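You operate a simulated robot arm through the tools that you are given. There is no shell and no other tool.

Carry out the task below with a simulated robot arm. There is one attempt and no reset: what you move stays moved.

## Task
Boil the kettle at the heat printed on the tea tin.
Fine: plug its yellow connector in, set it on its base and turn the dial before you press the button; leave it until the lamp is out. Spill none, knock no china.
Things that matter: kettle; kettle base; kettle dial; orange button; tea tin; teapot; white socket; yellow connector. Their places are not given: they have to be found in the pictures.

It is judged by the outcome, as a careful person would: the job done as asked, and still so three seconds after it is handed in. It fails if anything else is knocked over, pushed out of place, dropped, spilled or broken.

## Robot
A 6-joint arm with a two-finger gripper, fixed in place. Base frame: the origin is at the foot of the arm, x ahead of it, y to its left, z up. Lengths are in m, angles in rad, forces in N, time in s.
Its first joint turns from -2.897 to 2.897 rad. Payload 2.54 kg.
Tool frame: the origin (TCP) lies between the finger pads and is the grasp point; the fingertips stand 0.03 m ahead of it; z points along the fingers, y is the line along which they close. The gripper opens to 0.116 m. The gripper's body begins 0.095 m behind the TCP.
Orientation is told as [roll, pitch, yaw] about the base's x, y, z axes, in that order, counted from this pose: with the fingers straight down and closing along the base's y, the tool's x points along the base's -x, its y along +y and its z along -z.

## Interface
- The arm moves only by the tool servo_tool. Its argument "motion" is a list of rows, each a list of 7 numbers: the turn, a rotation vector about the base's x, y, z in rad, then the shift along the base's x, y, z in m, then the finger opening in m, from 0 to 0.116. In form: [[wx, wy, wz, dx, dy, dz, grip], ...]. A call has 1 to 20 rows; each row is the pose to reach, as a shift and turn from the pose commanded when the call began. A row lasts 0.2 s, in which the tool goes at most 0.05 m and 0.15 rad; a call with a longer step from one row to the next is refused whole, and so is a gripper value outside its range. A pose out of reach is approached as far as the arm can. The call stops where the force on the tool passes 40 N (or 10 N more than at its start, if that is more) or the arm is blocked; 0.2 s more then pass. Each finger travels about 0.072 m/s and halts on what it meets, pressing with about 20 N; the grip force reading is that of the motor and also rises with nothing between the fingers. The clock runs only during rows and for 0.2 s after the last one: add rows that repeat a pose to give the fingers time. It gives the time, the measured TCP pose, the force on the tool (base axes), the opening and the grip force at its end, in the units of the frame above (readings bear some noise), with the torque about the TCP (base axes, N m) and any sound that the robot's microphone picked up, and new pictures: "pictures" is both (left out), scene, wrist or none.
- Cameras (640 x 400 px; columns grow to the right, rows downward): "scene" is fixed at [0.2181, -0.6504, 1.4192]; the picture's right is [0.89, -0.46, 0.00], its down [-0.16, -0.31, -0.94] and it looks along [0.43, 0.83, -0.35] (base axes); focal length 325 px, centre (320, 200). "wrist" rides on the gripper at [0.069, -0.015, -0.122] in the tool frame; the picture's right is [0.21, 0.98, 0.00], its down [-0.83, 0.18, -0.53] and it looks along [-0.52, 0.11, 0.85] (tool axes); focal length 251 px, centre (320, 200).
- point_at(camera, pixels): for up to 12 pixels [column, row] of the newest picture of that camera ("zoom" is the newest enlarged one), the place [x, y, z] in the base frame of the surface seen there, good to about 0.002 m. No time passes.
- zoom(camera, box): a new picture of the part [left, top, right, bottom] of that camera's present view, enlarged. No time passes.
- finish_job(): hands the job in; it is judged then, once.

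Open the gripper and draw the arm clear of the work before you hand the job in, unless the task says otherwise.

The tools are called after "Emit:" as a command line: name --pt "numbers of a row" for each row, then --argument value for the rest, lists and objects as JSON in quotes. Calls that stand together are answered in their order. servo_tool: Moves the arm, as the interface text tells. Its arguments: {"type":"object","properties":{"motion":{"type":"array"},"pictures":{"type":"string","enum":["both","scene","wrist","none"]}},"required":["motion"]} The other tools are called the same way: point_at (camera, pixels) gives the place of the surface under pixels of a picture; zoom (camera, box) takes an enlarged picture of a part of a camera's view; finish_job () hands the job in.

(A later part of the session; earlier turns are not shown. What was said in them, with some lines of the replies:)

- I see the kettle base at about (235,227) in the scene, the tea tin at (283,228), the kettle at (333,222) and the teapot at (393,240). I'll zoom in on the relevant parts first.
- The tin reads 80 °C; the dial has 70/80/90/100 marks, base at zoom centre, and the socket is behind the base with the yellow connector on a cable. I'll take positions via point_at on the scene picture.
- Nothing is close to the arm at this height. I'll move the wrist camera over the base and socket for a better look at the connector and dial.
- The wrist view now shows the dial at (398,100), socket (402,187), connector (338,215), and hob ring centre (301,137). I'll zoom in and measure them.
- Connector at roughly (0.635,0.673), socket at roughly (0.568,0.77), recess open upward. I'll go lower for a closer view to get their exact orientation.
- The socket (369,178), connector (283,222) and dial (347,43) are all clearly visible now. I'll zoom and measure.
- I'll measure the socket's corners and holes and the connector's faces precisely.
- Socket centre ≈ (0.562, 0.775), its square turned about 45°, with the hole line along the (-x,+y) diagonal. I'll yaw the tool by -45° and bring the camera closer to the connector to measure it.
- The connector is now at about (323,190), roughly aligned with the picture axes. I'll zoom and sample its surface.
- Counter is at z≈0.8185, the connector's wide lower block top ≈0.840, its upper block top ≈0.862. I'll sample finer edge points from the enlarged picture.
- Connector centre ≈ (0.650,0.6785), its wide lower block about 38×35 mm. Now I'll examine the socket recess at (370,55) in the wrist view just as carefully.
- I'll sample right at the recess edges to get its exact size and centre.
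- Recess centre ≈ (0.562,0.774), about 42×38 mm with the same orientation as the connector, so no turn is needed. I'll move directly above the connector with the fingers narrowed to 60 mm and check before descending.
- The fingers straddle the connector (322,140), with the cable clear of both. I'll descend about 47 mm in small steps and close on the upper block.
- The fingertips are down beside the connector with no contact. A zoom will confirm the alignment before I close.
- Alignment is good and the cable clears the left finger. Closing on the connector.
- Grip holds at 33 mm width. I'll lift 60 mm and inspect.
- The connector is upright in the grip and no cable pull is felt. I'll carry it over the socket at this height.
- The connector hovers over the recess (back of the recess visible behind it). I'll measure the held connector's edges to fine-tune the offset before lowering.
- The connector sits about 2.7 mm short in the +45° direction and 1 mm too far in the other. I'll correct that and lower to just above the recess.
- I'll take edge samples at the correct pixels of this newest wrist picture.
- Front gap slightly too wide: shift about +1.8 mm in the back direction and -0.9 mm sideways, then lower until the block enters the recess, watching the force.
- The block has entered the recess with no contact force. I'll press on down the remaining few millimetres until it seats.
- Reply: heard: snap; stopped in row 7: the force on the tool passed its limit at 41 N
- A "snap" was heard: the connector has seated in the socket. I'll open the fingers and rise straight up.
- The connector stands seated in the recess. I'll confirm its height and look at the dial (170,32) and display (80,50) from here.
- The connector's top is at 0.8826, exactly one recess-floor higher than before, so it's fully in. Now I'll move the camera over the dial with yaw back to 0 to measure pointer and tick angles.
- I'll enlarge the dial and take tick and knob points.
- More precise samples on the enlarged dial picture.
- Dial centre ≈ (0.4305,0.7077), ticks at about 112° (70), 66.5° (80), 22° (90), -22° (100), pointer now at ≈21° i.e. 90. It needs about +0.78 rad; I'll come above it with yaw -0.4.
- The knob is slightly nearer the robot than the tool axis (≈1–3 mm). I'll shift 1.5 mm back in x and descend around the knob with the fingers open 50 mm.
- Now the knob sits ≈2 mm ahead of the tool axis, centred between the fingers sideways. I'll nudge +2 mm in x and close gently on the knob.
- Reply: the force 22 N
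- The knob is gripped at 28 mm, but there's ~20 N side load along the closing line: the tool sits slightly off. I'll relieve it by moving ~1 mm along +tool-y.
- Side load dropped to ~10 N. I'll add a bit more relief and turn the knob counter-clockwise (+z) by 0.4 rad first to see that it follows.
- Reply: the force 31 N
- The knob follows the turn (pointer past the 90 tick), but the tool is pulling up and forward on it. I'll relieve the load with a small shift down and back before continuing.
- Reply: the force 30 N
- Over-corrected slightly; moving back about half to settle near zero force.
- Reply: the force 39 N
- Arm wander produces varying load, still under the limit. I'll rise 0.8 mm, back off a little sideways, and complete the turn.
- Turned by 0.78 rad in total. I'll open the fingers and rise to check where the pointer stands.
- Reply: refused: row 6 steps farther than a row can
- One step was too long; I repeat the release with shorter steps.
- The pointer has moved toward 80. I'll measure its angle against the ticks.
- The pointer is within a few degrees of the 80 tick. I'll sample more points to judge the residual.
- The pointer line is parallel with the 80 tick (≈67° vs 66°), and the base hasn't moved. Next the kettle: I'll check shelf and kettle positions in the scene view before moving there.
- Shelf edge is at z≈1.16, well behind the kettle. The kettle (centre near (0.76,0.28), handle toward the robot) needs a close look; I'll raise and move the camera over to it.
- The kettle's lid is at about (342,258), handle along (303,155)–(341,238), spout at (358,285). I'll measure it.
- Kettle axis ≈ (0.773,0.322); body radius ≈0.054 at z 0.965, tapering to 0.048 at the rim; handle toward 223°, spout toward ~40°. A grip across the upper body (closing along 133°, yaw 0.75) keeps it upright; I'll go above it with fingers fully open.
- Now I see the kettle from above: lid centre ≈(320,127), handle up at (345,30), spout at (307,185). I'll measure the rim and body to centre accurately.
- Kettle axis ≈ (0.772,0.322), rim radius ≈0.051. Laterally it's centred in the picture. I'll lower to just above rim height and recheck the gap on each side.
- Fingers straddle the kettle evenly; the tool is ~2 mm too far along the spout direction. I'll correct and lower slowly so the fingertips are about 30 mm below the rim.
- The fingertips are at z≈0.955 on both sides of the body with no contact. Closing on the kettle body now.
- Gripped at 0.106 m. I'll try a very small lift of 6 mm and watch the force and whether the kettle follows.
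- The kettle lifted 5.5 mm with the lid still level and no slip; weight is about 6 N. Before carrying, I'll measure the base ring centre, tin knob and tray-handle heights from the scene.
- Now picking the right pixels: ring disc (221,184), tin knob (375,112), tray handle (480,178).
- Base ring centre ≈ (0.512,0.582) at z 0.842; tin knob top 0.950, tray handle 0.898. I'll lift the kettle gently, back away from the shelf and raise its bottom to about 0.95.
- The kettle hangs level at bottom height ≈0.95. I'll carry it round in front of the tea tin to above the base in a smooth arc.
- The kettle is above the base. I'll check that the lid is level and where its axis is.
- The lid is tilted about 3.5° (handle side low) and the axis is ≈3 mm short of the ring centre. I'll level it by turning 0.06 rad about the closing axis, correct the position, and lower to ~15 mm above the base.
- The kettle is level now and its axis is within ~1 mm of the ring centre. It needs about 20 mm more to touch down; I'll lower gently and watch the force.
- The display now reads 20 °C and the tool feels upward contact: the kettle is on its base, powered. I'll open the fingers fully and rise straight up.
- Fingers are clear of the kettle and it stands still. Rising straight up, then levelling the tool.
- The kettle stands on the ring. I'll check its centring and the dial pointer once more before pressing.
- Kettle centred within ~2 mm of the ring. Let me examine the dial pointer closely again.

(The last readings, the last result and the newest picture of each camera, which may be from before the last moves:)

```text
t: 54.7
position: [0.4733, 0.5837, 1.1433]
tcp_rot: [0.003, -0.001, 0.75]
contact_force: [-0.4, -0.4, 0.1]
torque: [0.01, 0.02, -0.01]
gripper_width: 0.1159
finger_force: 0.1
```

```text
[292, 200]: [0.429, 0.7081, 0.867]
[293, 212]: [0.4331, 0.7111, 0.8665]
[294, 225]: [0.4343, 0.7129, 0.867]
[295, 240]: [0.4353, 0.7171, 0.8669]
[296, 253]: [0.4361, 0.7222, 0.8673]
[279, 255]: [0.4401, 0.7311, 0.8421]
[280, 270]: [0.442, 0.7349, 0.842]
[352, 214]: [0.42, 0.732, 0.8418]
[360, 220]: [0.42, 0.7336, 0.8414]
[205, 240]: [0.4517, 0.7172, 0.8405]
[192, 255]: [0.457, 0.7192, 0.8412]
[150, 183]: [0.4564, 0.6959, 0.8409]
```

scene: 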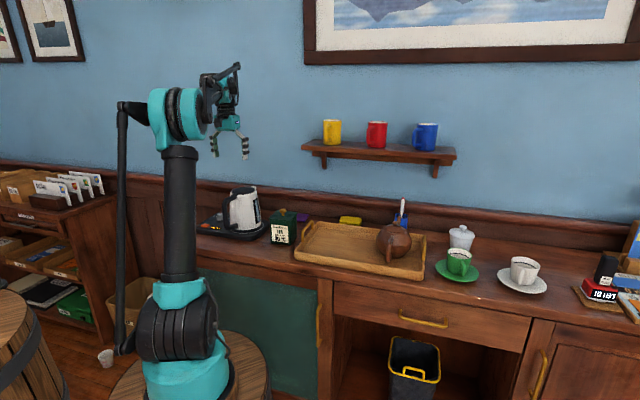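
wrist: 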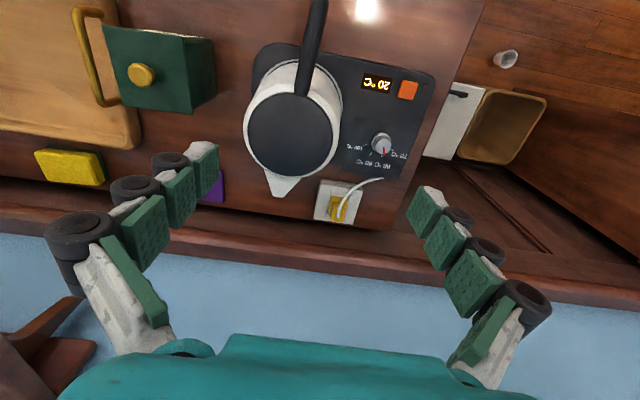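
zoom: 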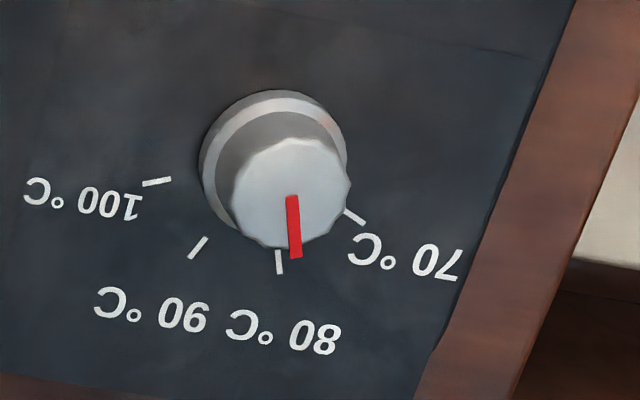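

Pointer line ≈ 66° against the 80 tick at ≈ 67°: the dial is on 80. The button centre is ≈ (0.358,0.6545), top z 0.8515. I'll close the fingers and come above the button with yaw 0, staying clear of the kettle handle.

Emit:
servo_tool --pt "0 0 -0.125 -0.02 0.012 0 0.1" --pt "0 0 -0.25 -0.04 0.024 0 0.08" --pt "0 0 -0.375 -0.06 0.036 0 0.06" --pt "0 0 -0.5 -0.08 0.048 -0.01 0.04" --pt "0 0 -0.625 -0.1 0.06 -0.03 0.02" --pt "0 0 -0.75 -0.1155 0.0707 -0.06 0.0" --pt "0 0 -0.75 -0.1155 0.0707 -0.1 0.0" --pt "0 0 -0.75 -0.1155 0.0707 -0.14 0.0" --pt "0 0 -0.75 -0.1155 0.0707 -0.175 0.0" --pt "0 0 -0.75 -0.1155 0.0707 -0.2 0.0" --pt "0 0 -0.75 -0.1155 0.0707 -0.21 0.0" --pt "0 0 -0.75 -0.1155 0.0707 -0.21 0.0" --pictures "both"

Emit:
zoom --camera "wrist" --box '[240, 90, 400, 230]'

Emit:
zoom --camera "scene" --box '[180, 170, 290, 260]'

```text
t: 57.3
position: [0.3555, 0.6534, 0.9331]
tcp_rot: [0.001, 0.0, 0.0]
contact_force: [0.0, 0.3, 0.4]
torque: [0.01, 0.0, 0.0]
gripper_width: 0.0
finger_force: 19.8
```

scene: 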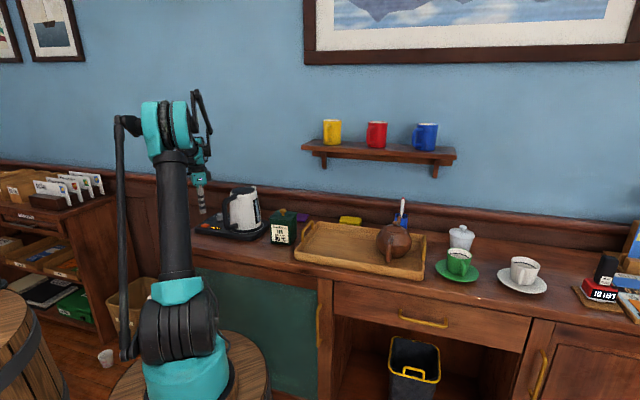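
wrist: 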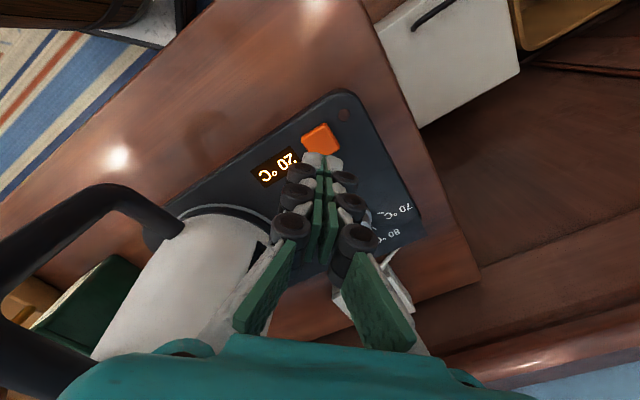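

```text
2.86 times, centred on (320, 160) of wrist
```

zoom: 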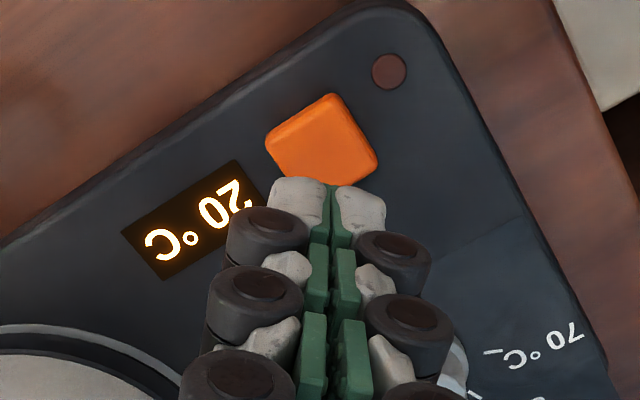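

```text
4.44 times, centred on (235, 215) of scene
```

zoom: 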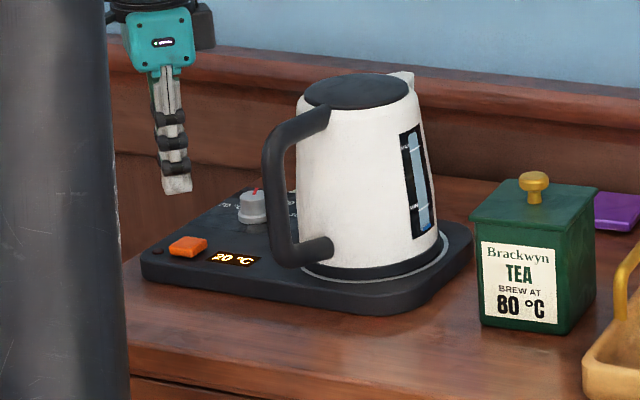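

The button (321,139) lies just beyond the fingertips. I'll measure its extents for a central press.

Emit:
zoom --camera "wrist" --box '[290, 100, 360, 160]'

Emit:
point_at --camera "wrist" --pixels '[[323, 124], [303, 140], [338, 147], [321, 138], [312, 131], [331, 134], [313, 146], [343, 114], [315, 160], [331, 161], [323, 158], [300, 135]]'

```text
6.67 times, centred on (325, 130) of wrist
```

zoom: 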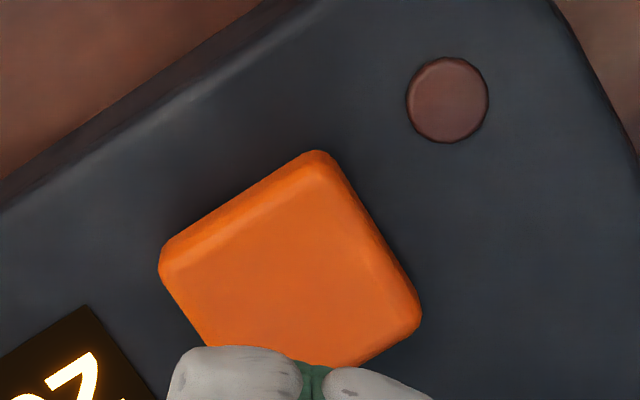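

```text
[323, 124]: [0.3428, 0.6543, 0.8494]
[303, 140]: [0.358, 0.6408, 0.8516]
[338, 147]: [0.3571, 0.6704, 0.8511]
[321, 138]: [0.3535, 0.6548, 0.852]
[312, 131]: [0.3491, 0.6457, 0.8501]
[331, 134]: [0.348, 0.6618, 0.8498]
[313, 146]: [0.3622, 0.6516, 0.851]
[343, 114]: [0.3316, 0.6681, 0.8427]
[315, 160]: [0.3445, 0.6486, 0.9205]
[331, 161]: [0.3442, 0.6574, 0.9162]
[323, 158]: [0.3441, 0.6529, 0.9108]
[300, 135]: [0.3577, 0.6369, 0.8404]
```

Button centre ≈ (0.3576,0.6556); the fingertips are at (0.355,0.653). I'll shift 2.4 mm each way and lower to just above the button, then press gently.

Emit:
servo_tool --pt "0 0 0 0.0023 0.0024 -0.012 0.0" --pt "0 0 0 0.0023 0.0024 -0.026 0.0" --pt "0 0 0 0.0023 0.0024 -0.038 0.0" --pt "0 0 0 0.0023 0.0024 -0.045 0.0" --pt "0 0 0 0.0023 0.0024 -0.045 0.0" --pictures "both"

Emit:
zoom --camera "wrist" --box '[260, 100, 380, 200]'

Emit:
zoom --camera "scene" --box '[180, 190, 250, 250]'

```text
t: 58.5
position: [0.359, 0.6547, 0.8878]
tcp_rot: [0.002, 0.0, 0.0]
contact_force: [-0.7, 0.4, -0.8]
torque: [0.01, 0.0, -0.02]
gripper_width: 0.0
finger_force: 19.6
```

scene: 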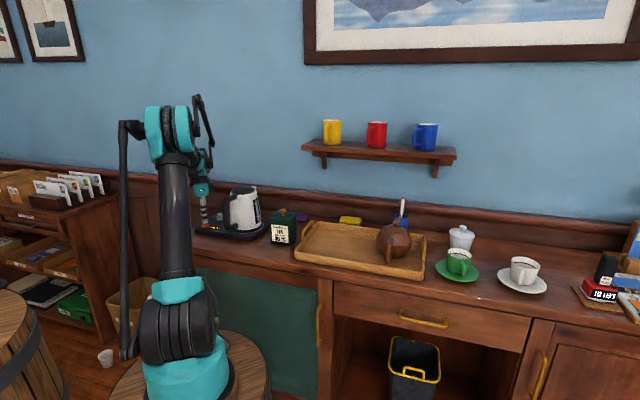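
wrist: 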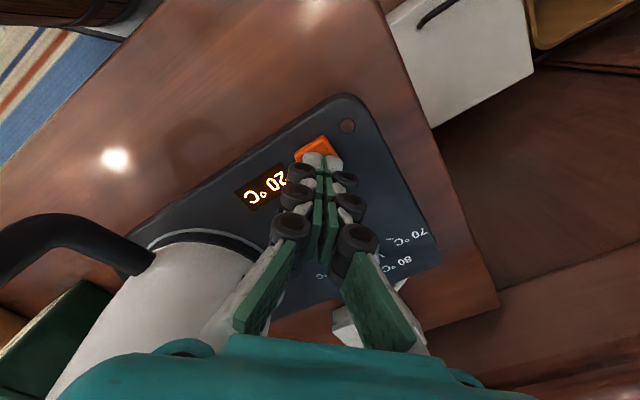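

```text
4.00 times, centred on (320, 150) of wrist
```

zoom: 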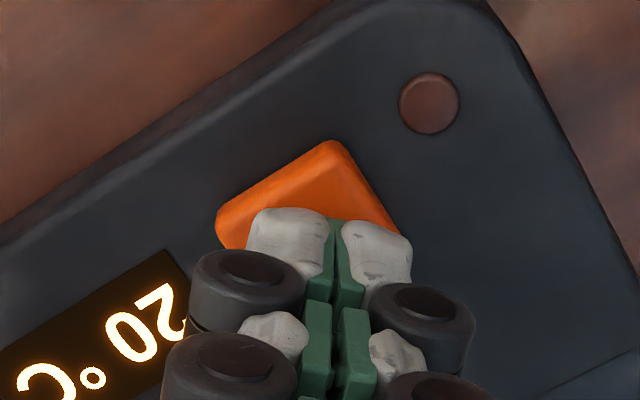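

```text
6.67 times, centred on (215, 220) of scene
```

zoom: 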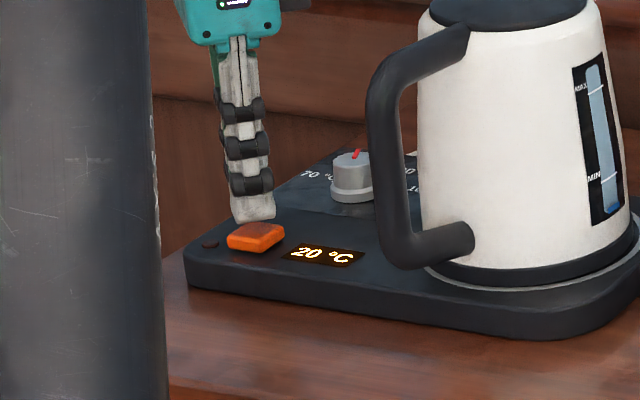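

Fingertips are centred over the button, ~6 mm above it. Pressing now in 1–2 mm steps.

Emit:
servo_tool --pt "0 0 0 0 0 -0.003 0.0" --pt "0 0 0 0 0 -0.0055 0.0" --pt "0 0 0 0 0 -0.007 0.0" --pt "0 0 0 0 0 -0.0085 0.0" --pt "0 0 0 0 0 -0.0095 0.0" --pictures "both"

Emit:
zoom --camera "wrist" --box '[240, 100, 380, 220]'

Emit:
zoom --camera "scene" --box '[180, 190, 250, 250]'

```text
t: 59.7
position: [0.3597, 0.6564, 0.8782]
tcp_rot: [0.002, -0.001, -0.001]
contact_force: [-0.7, -0.1, 0.1]
torque: [0.03, 0.01, 0.01]
gripper_width: 0.0057
finger_force: 29.4
```

scene: 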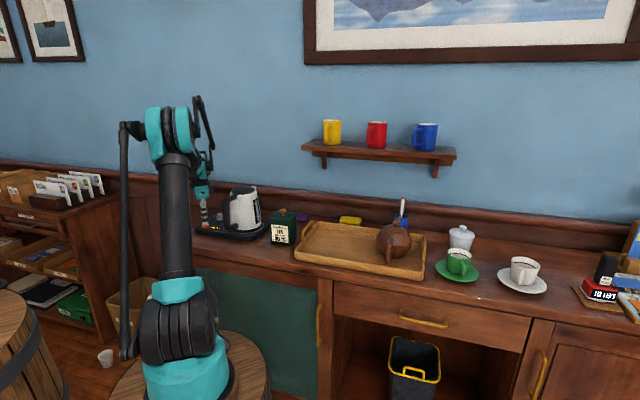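
wrist: 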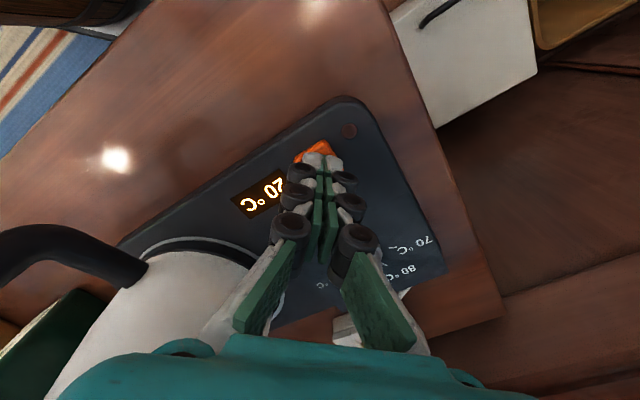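

```text
3.33 times, centred on (310, 160) of wrist
```

zoom: 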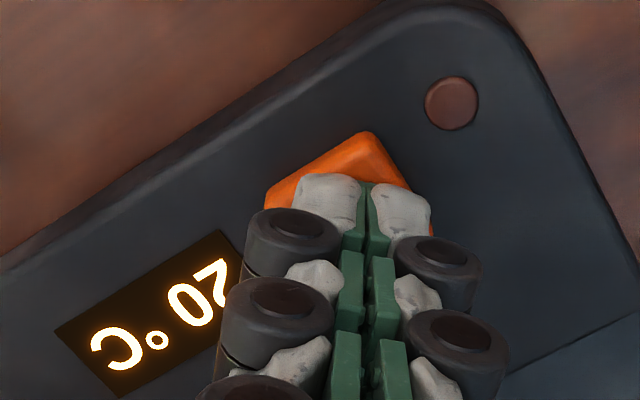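

```text
6.67 times, centred on (215, 220) of scene
```

zoom: 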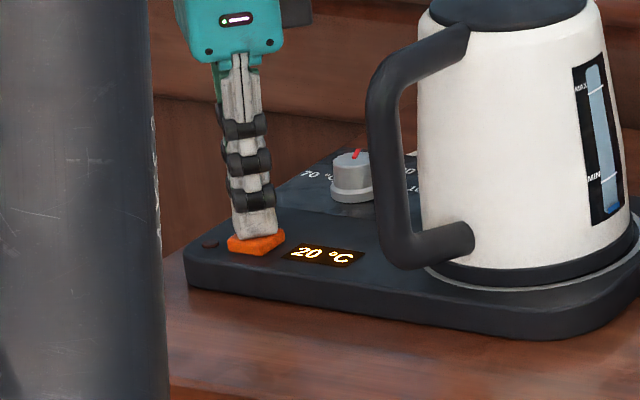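

No lamp yet and almost no force; the tip is at about z 0.848. I'll press a few millimetres deeper.

Emit:
servo_tool --pt "0 0 0 0 0 -0.001 0.0" --pt "0 0 0 0 0 -0.002 0.0" --pt "0 0 0 0 0 -0.003 0.0" --pt "0 0 0 0 0 -0.004 0.0" --pictures "both"

Emit:
zoom --camera "wrist" --box '[240, 100, 380, 220]'

Emit:
zoom --camera "scene" --box '[180, 190, 250, 250]'

```text
t: 60.7
position: [0.3598, 0.6559, 0.8734]
tcp_rot: [0.003, 0.0, -0.001]
contact_force: [1.3, 3.8, 11.4]
torque: [0.1, -0.05, 0.04]
gripper_width: 0.0059
finger_force: 28.4
heard: click
```

scene: 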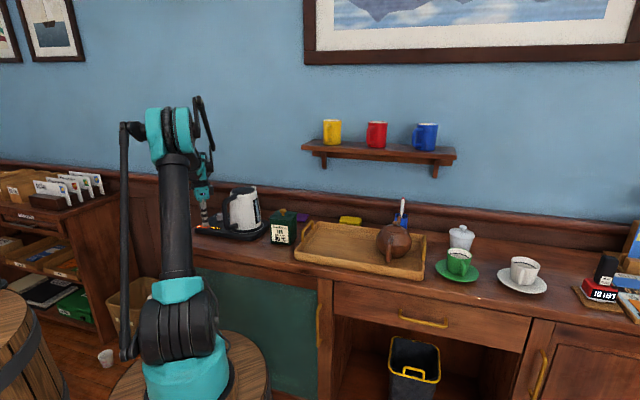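
wrist: 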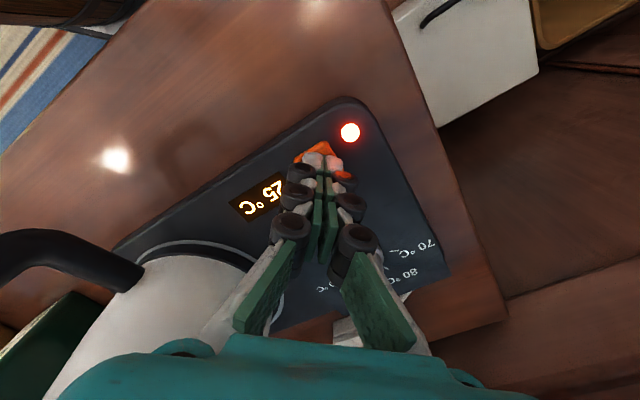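

```text
3.33 times, centred on (310, 160) of wrist
```

zoom: 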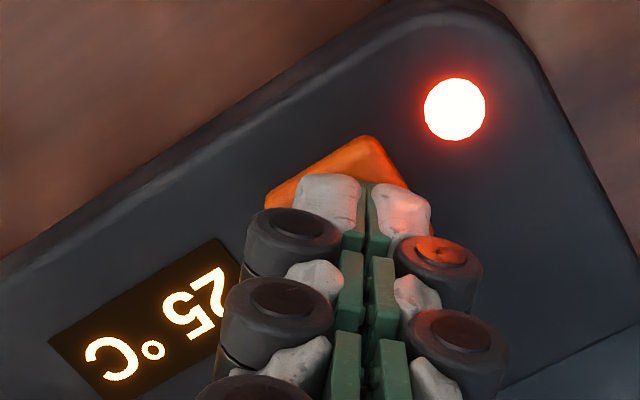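

```text
6.67 times, centred on (215, 220) of scene
```

zoom: 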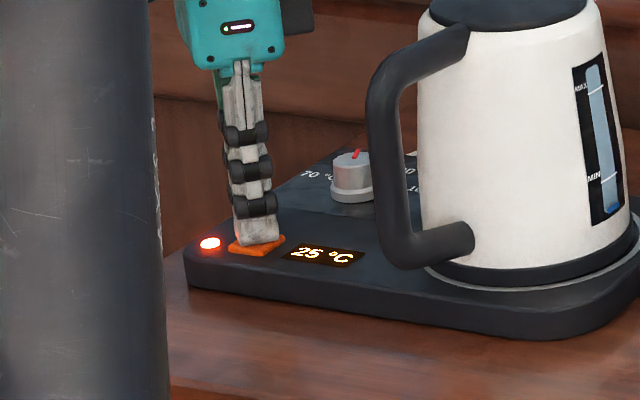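

A click was heard, the lamp is lit and the display shows 25 °C. I'll lift off the button straight up and move clear while it heats.

Emit:
servo_tool --pt "0 0 0 0 0 0.006 0.0" --pt "0 0 0 0 0 0.02 0.0" --pt "0 0 0 0 0 0.045 0.0" --pt "0 0 0 0 0 0.08 0.0" --pt "0 0 0 0 0 0.115 0.02" --pt "0 0 0 -0.02 -0.02 0.14 0.04" --pt "0 0 0 -0.04 -0.03 0.16 0.06" --pt "0 0 0 -0.04 -0.03 0.16 0.06" --pictures "both"

Emit:
zoom --camera "scene" --box '[180, 180, 280, 250]'

```text
t: 62.5
position: [0.3182, 0.6274, 1.0323]
tcp_rot: [0.003, 0.0, 0.0]
contact_force: [1.2, -1.0, -0.6]
torque: [-0.02, 0.0, 0.02]
gripper_width: 0.0599
finger_force: 0.0
```

scene: 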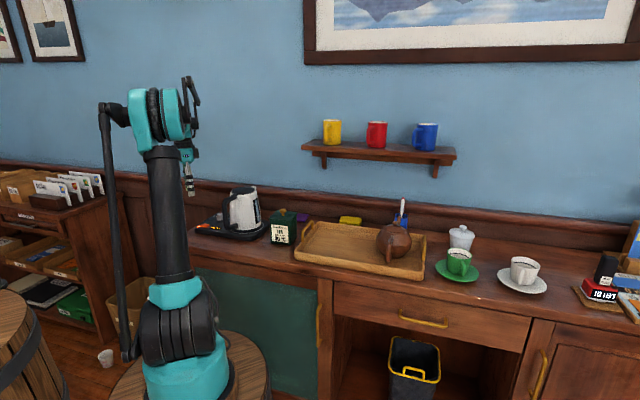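
wrist: 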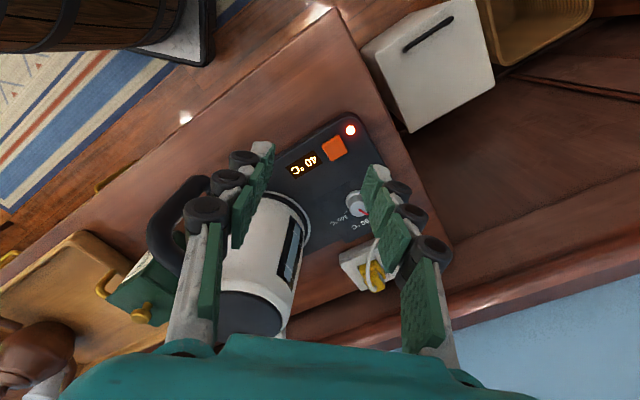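

```text
5.71 times, centred on (230, 215) of scene
```

zoom: 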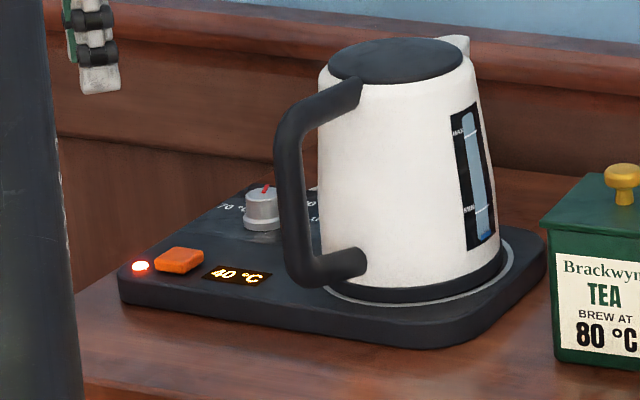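

It's at 40 °C with the lamp on. I'll hold here and let it heat.

Emit:
servo_tool --pt "0 0 0 0 0 0 0.06" --pt "0 0 0 0 0 0 0.06" --pt "0 0 0 0 0 0 0.06" --pt "0 0 0 0 0 0 0.06" --pt "0 0 0 0 0 0 0.06" --pt "0 0 0 0 0 0 0.06" --pt "0 0 0 0 0 0 0.06" --pt "0 0 0 0 0 0 0.06" --pt "0 0 0 0 0 0 0.06" --pt "0 0 0 0 0 0 0.06" --pt "0 0 0 0 0 0 0.06" --pt "0 0 0 0 0 0 0.06" --pt "0 0 0 0 0 0 0.06" --pt "0 0 0 0 0 0 0.06" --pt "0 0 0 0 0 0 0.06" --pt "0 0 0 0 0 0 0.06" --pt "0 0 0 0 0 0 0.06" --pt "0 0 0 0 0 0 0.06" --pt "0 0 0 0 0 0 0.06" --pt "0 0 0 0 0 0 0.06" --pictures "both"

Emit:
zoom --camera "scene" --box '[180, 180, 280, 250]'

Emit:
zoom --camera "wrist" --box '[270, 110, 390, 230]'

```text
t: 66.7
position: [0.3185, 0.6264, 1.0331]
tcp_rot: [0.002, 0.001, -0.001]
contact_force: [0.5, -0.6, -0.5]
torque: [-0.02, 0.02, 0.01]
gripper_width: 0.06
finger_force: 0.2
```

scene: 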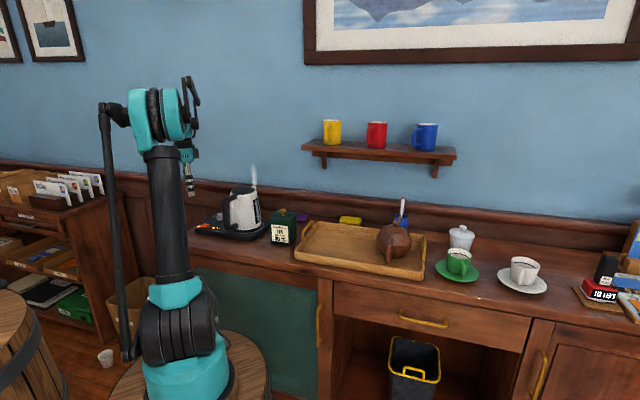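
wrist: 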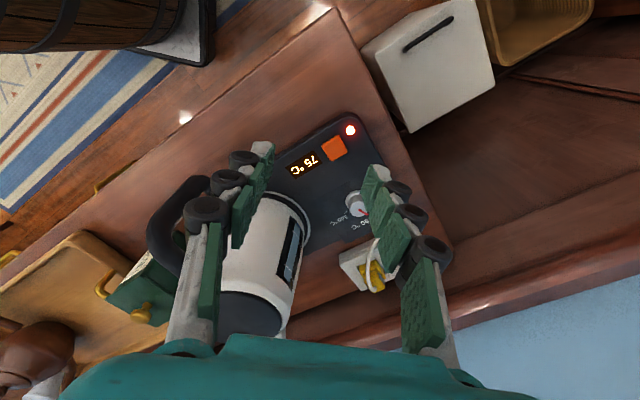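

```text
5.71 times, centred on (230, 215) of scene
```

zoom: 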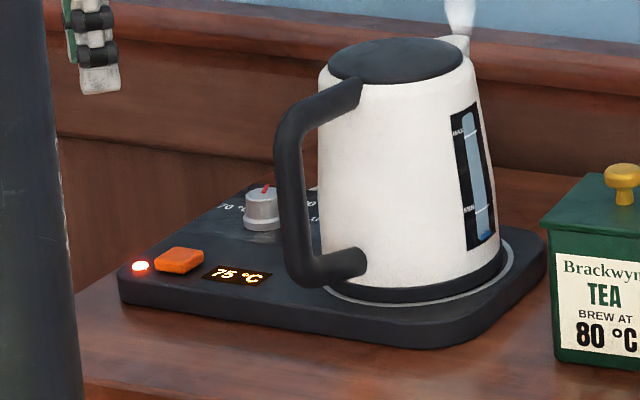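

```text
3.33 times, centred on (330, 170) of wrist
```

zoom: 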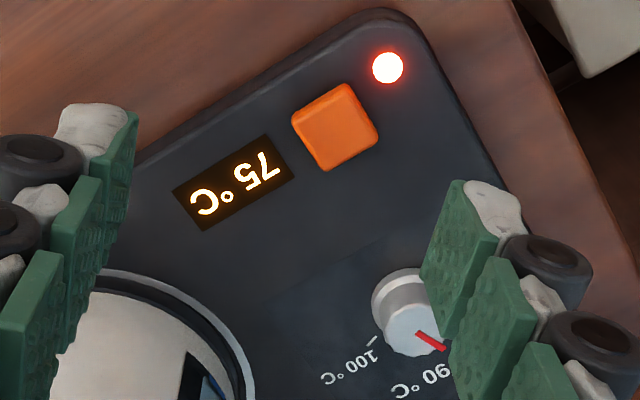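

75 °C, lamp still on, steam rising. I'll wait about 1.4 s more, in shorter spells, to see where the lamp goes out.

Emit:
servo_tool --pt "0 0 0 0 0 0 0.06" --pt "0 0 0 0 0 0 0.06" --pt "0 0 0 0 0 0 0.06" --pt "0 0 0 0 0 0 0.06" --pt "0 0 0 0 0 0 0.06" --pt "0 0 0 0 0 0 0.06" --pictures "both"

Emit:
zoom --camera "wrist" --box '[270, 110, 390, 230]'

```text
t: 68.1
position: [0.3184, 0.6273, 1.0329]
tcp_rot: [0.001, 0.0, -0.001]
contact_force: [-0.1, 0.3, -0.3]
torque: [0.0, -0.02, 0.05]
gripper_width: 0.0601
finger_force: 0.0
```

scene: 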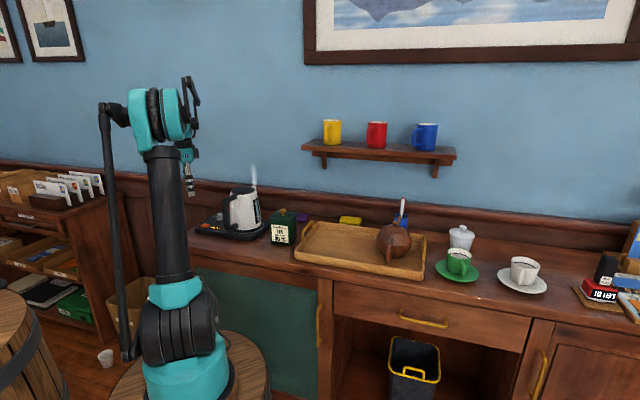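
wrist: 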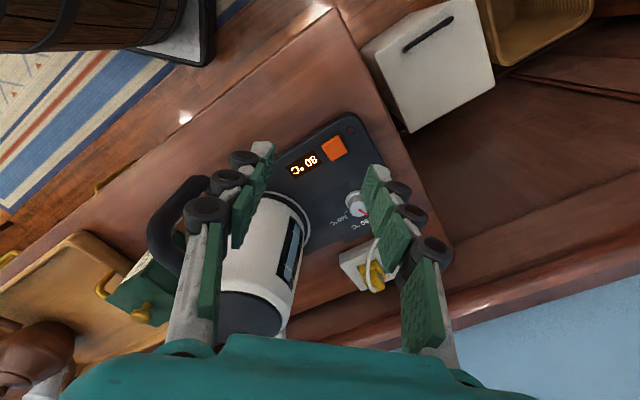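

```text
3.33 times, centred on (330, 170) of wrist
```

zoom: 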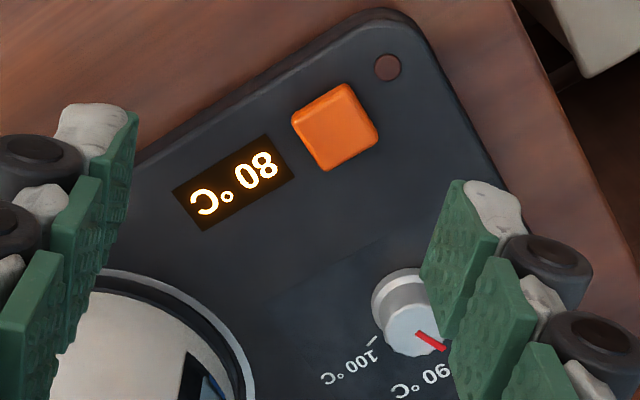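

The display reads 80 °C and the lamp is out. I'll open the gripper and draw the arm up and clear of the work, then do a last check.

Emit:
servo_tool --pt "0 0 0 0 0 0.03 0.08" --pt "0 0 0 0 0 0.065 0.1" --pt "0 0 0 0 0 0.1 0.116" --pt "0 0 0 0 -0.035 0.12 0.116" --pt "0 0 0 0 -0.075 0.13 0.116" --pt "0 0 0 0.005 -0.115 0.13 0.116" --pt "0 0 0 0.01 -0.155 0.13 0.116" --pt "0 0 0 0.02 -0.19 0.13 0.116" --pt "0 0 0 0.03 -0.22 0.13 0.116" --pt "0 0 0 0.03 -0.22 0.13 0.116" --pictures "both"

Emit:
zoom --camera "scene" --box '[180, 180, 280, 250]'

Emit:
zoom --camera "scene" --box '[270, 170, 480, 300]'

```text
t: 70.3
position: [0.35, 0.407, 1.1624]
tcp_rot: [0.003, 0.002, 0.0]
contact_force: [0.3, 0.0, -0.2]
torque: [0.0, -0.02, 0.02]
gripper_width: 0.1163
finger_force: 0.0
```

scene: 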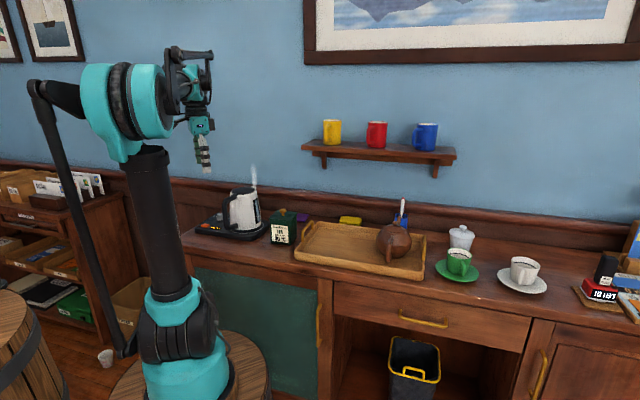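
wrist: 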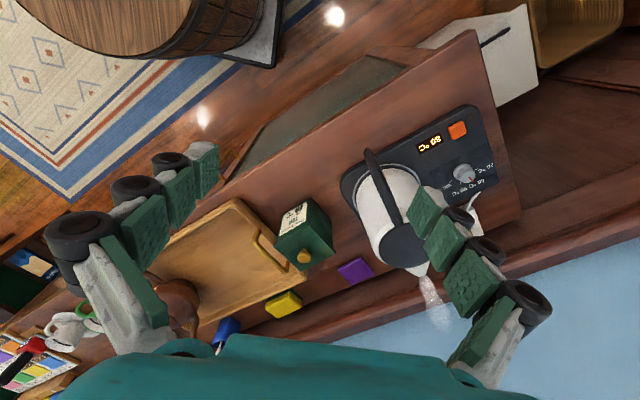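

```text
5.71 times, centred on (230, 215) of scene
```

zoom: 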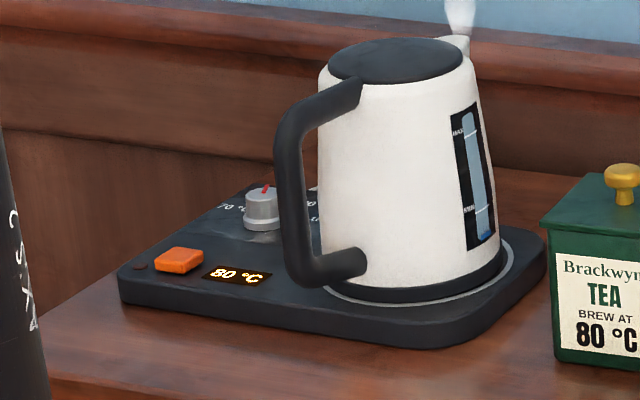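

```text
3.05 times, centred on (375, 235) of scene
```

zoom: 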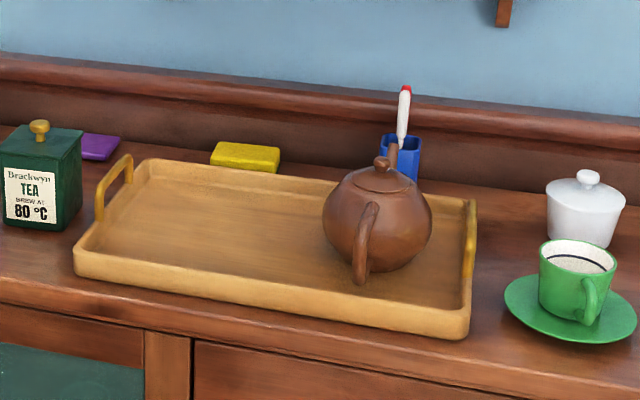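

The kettle stands on its base at 80 °C with the lamp out. The connector is still plugged in, the tray, teapot, tin and cups are where they were, and the arm is clear with the gripper open. I hand the job in.

Emit:
finish_job

```text
The job is handed in.
```

The kettle has been heated to 80 °C, the temperature printed on the tea tin. The base display reads 80 °C and the lamp has gone out.

I plugged in the yellow connector, which snapped into the white socket, and turned the dial from 90 to 80. I then set the kettle on its base and pressed the orange button; it clicked and the lamp came on. The dial was turned before the kettle went on, but both were done before the button was pressed.

I saw no spill in the pictures. The kettle tilted about 3.5° while I carried it, and I levelled it before setting it down. The tin, tray, teapot and cups look undisturbed in the last pictures. The arm was drawn clear with the gripper open before I handed the job in.
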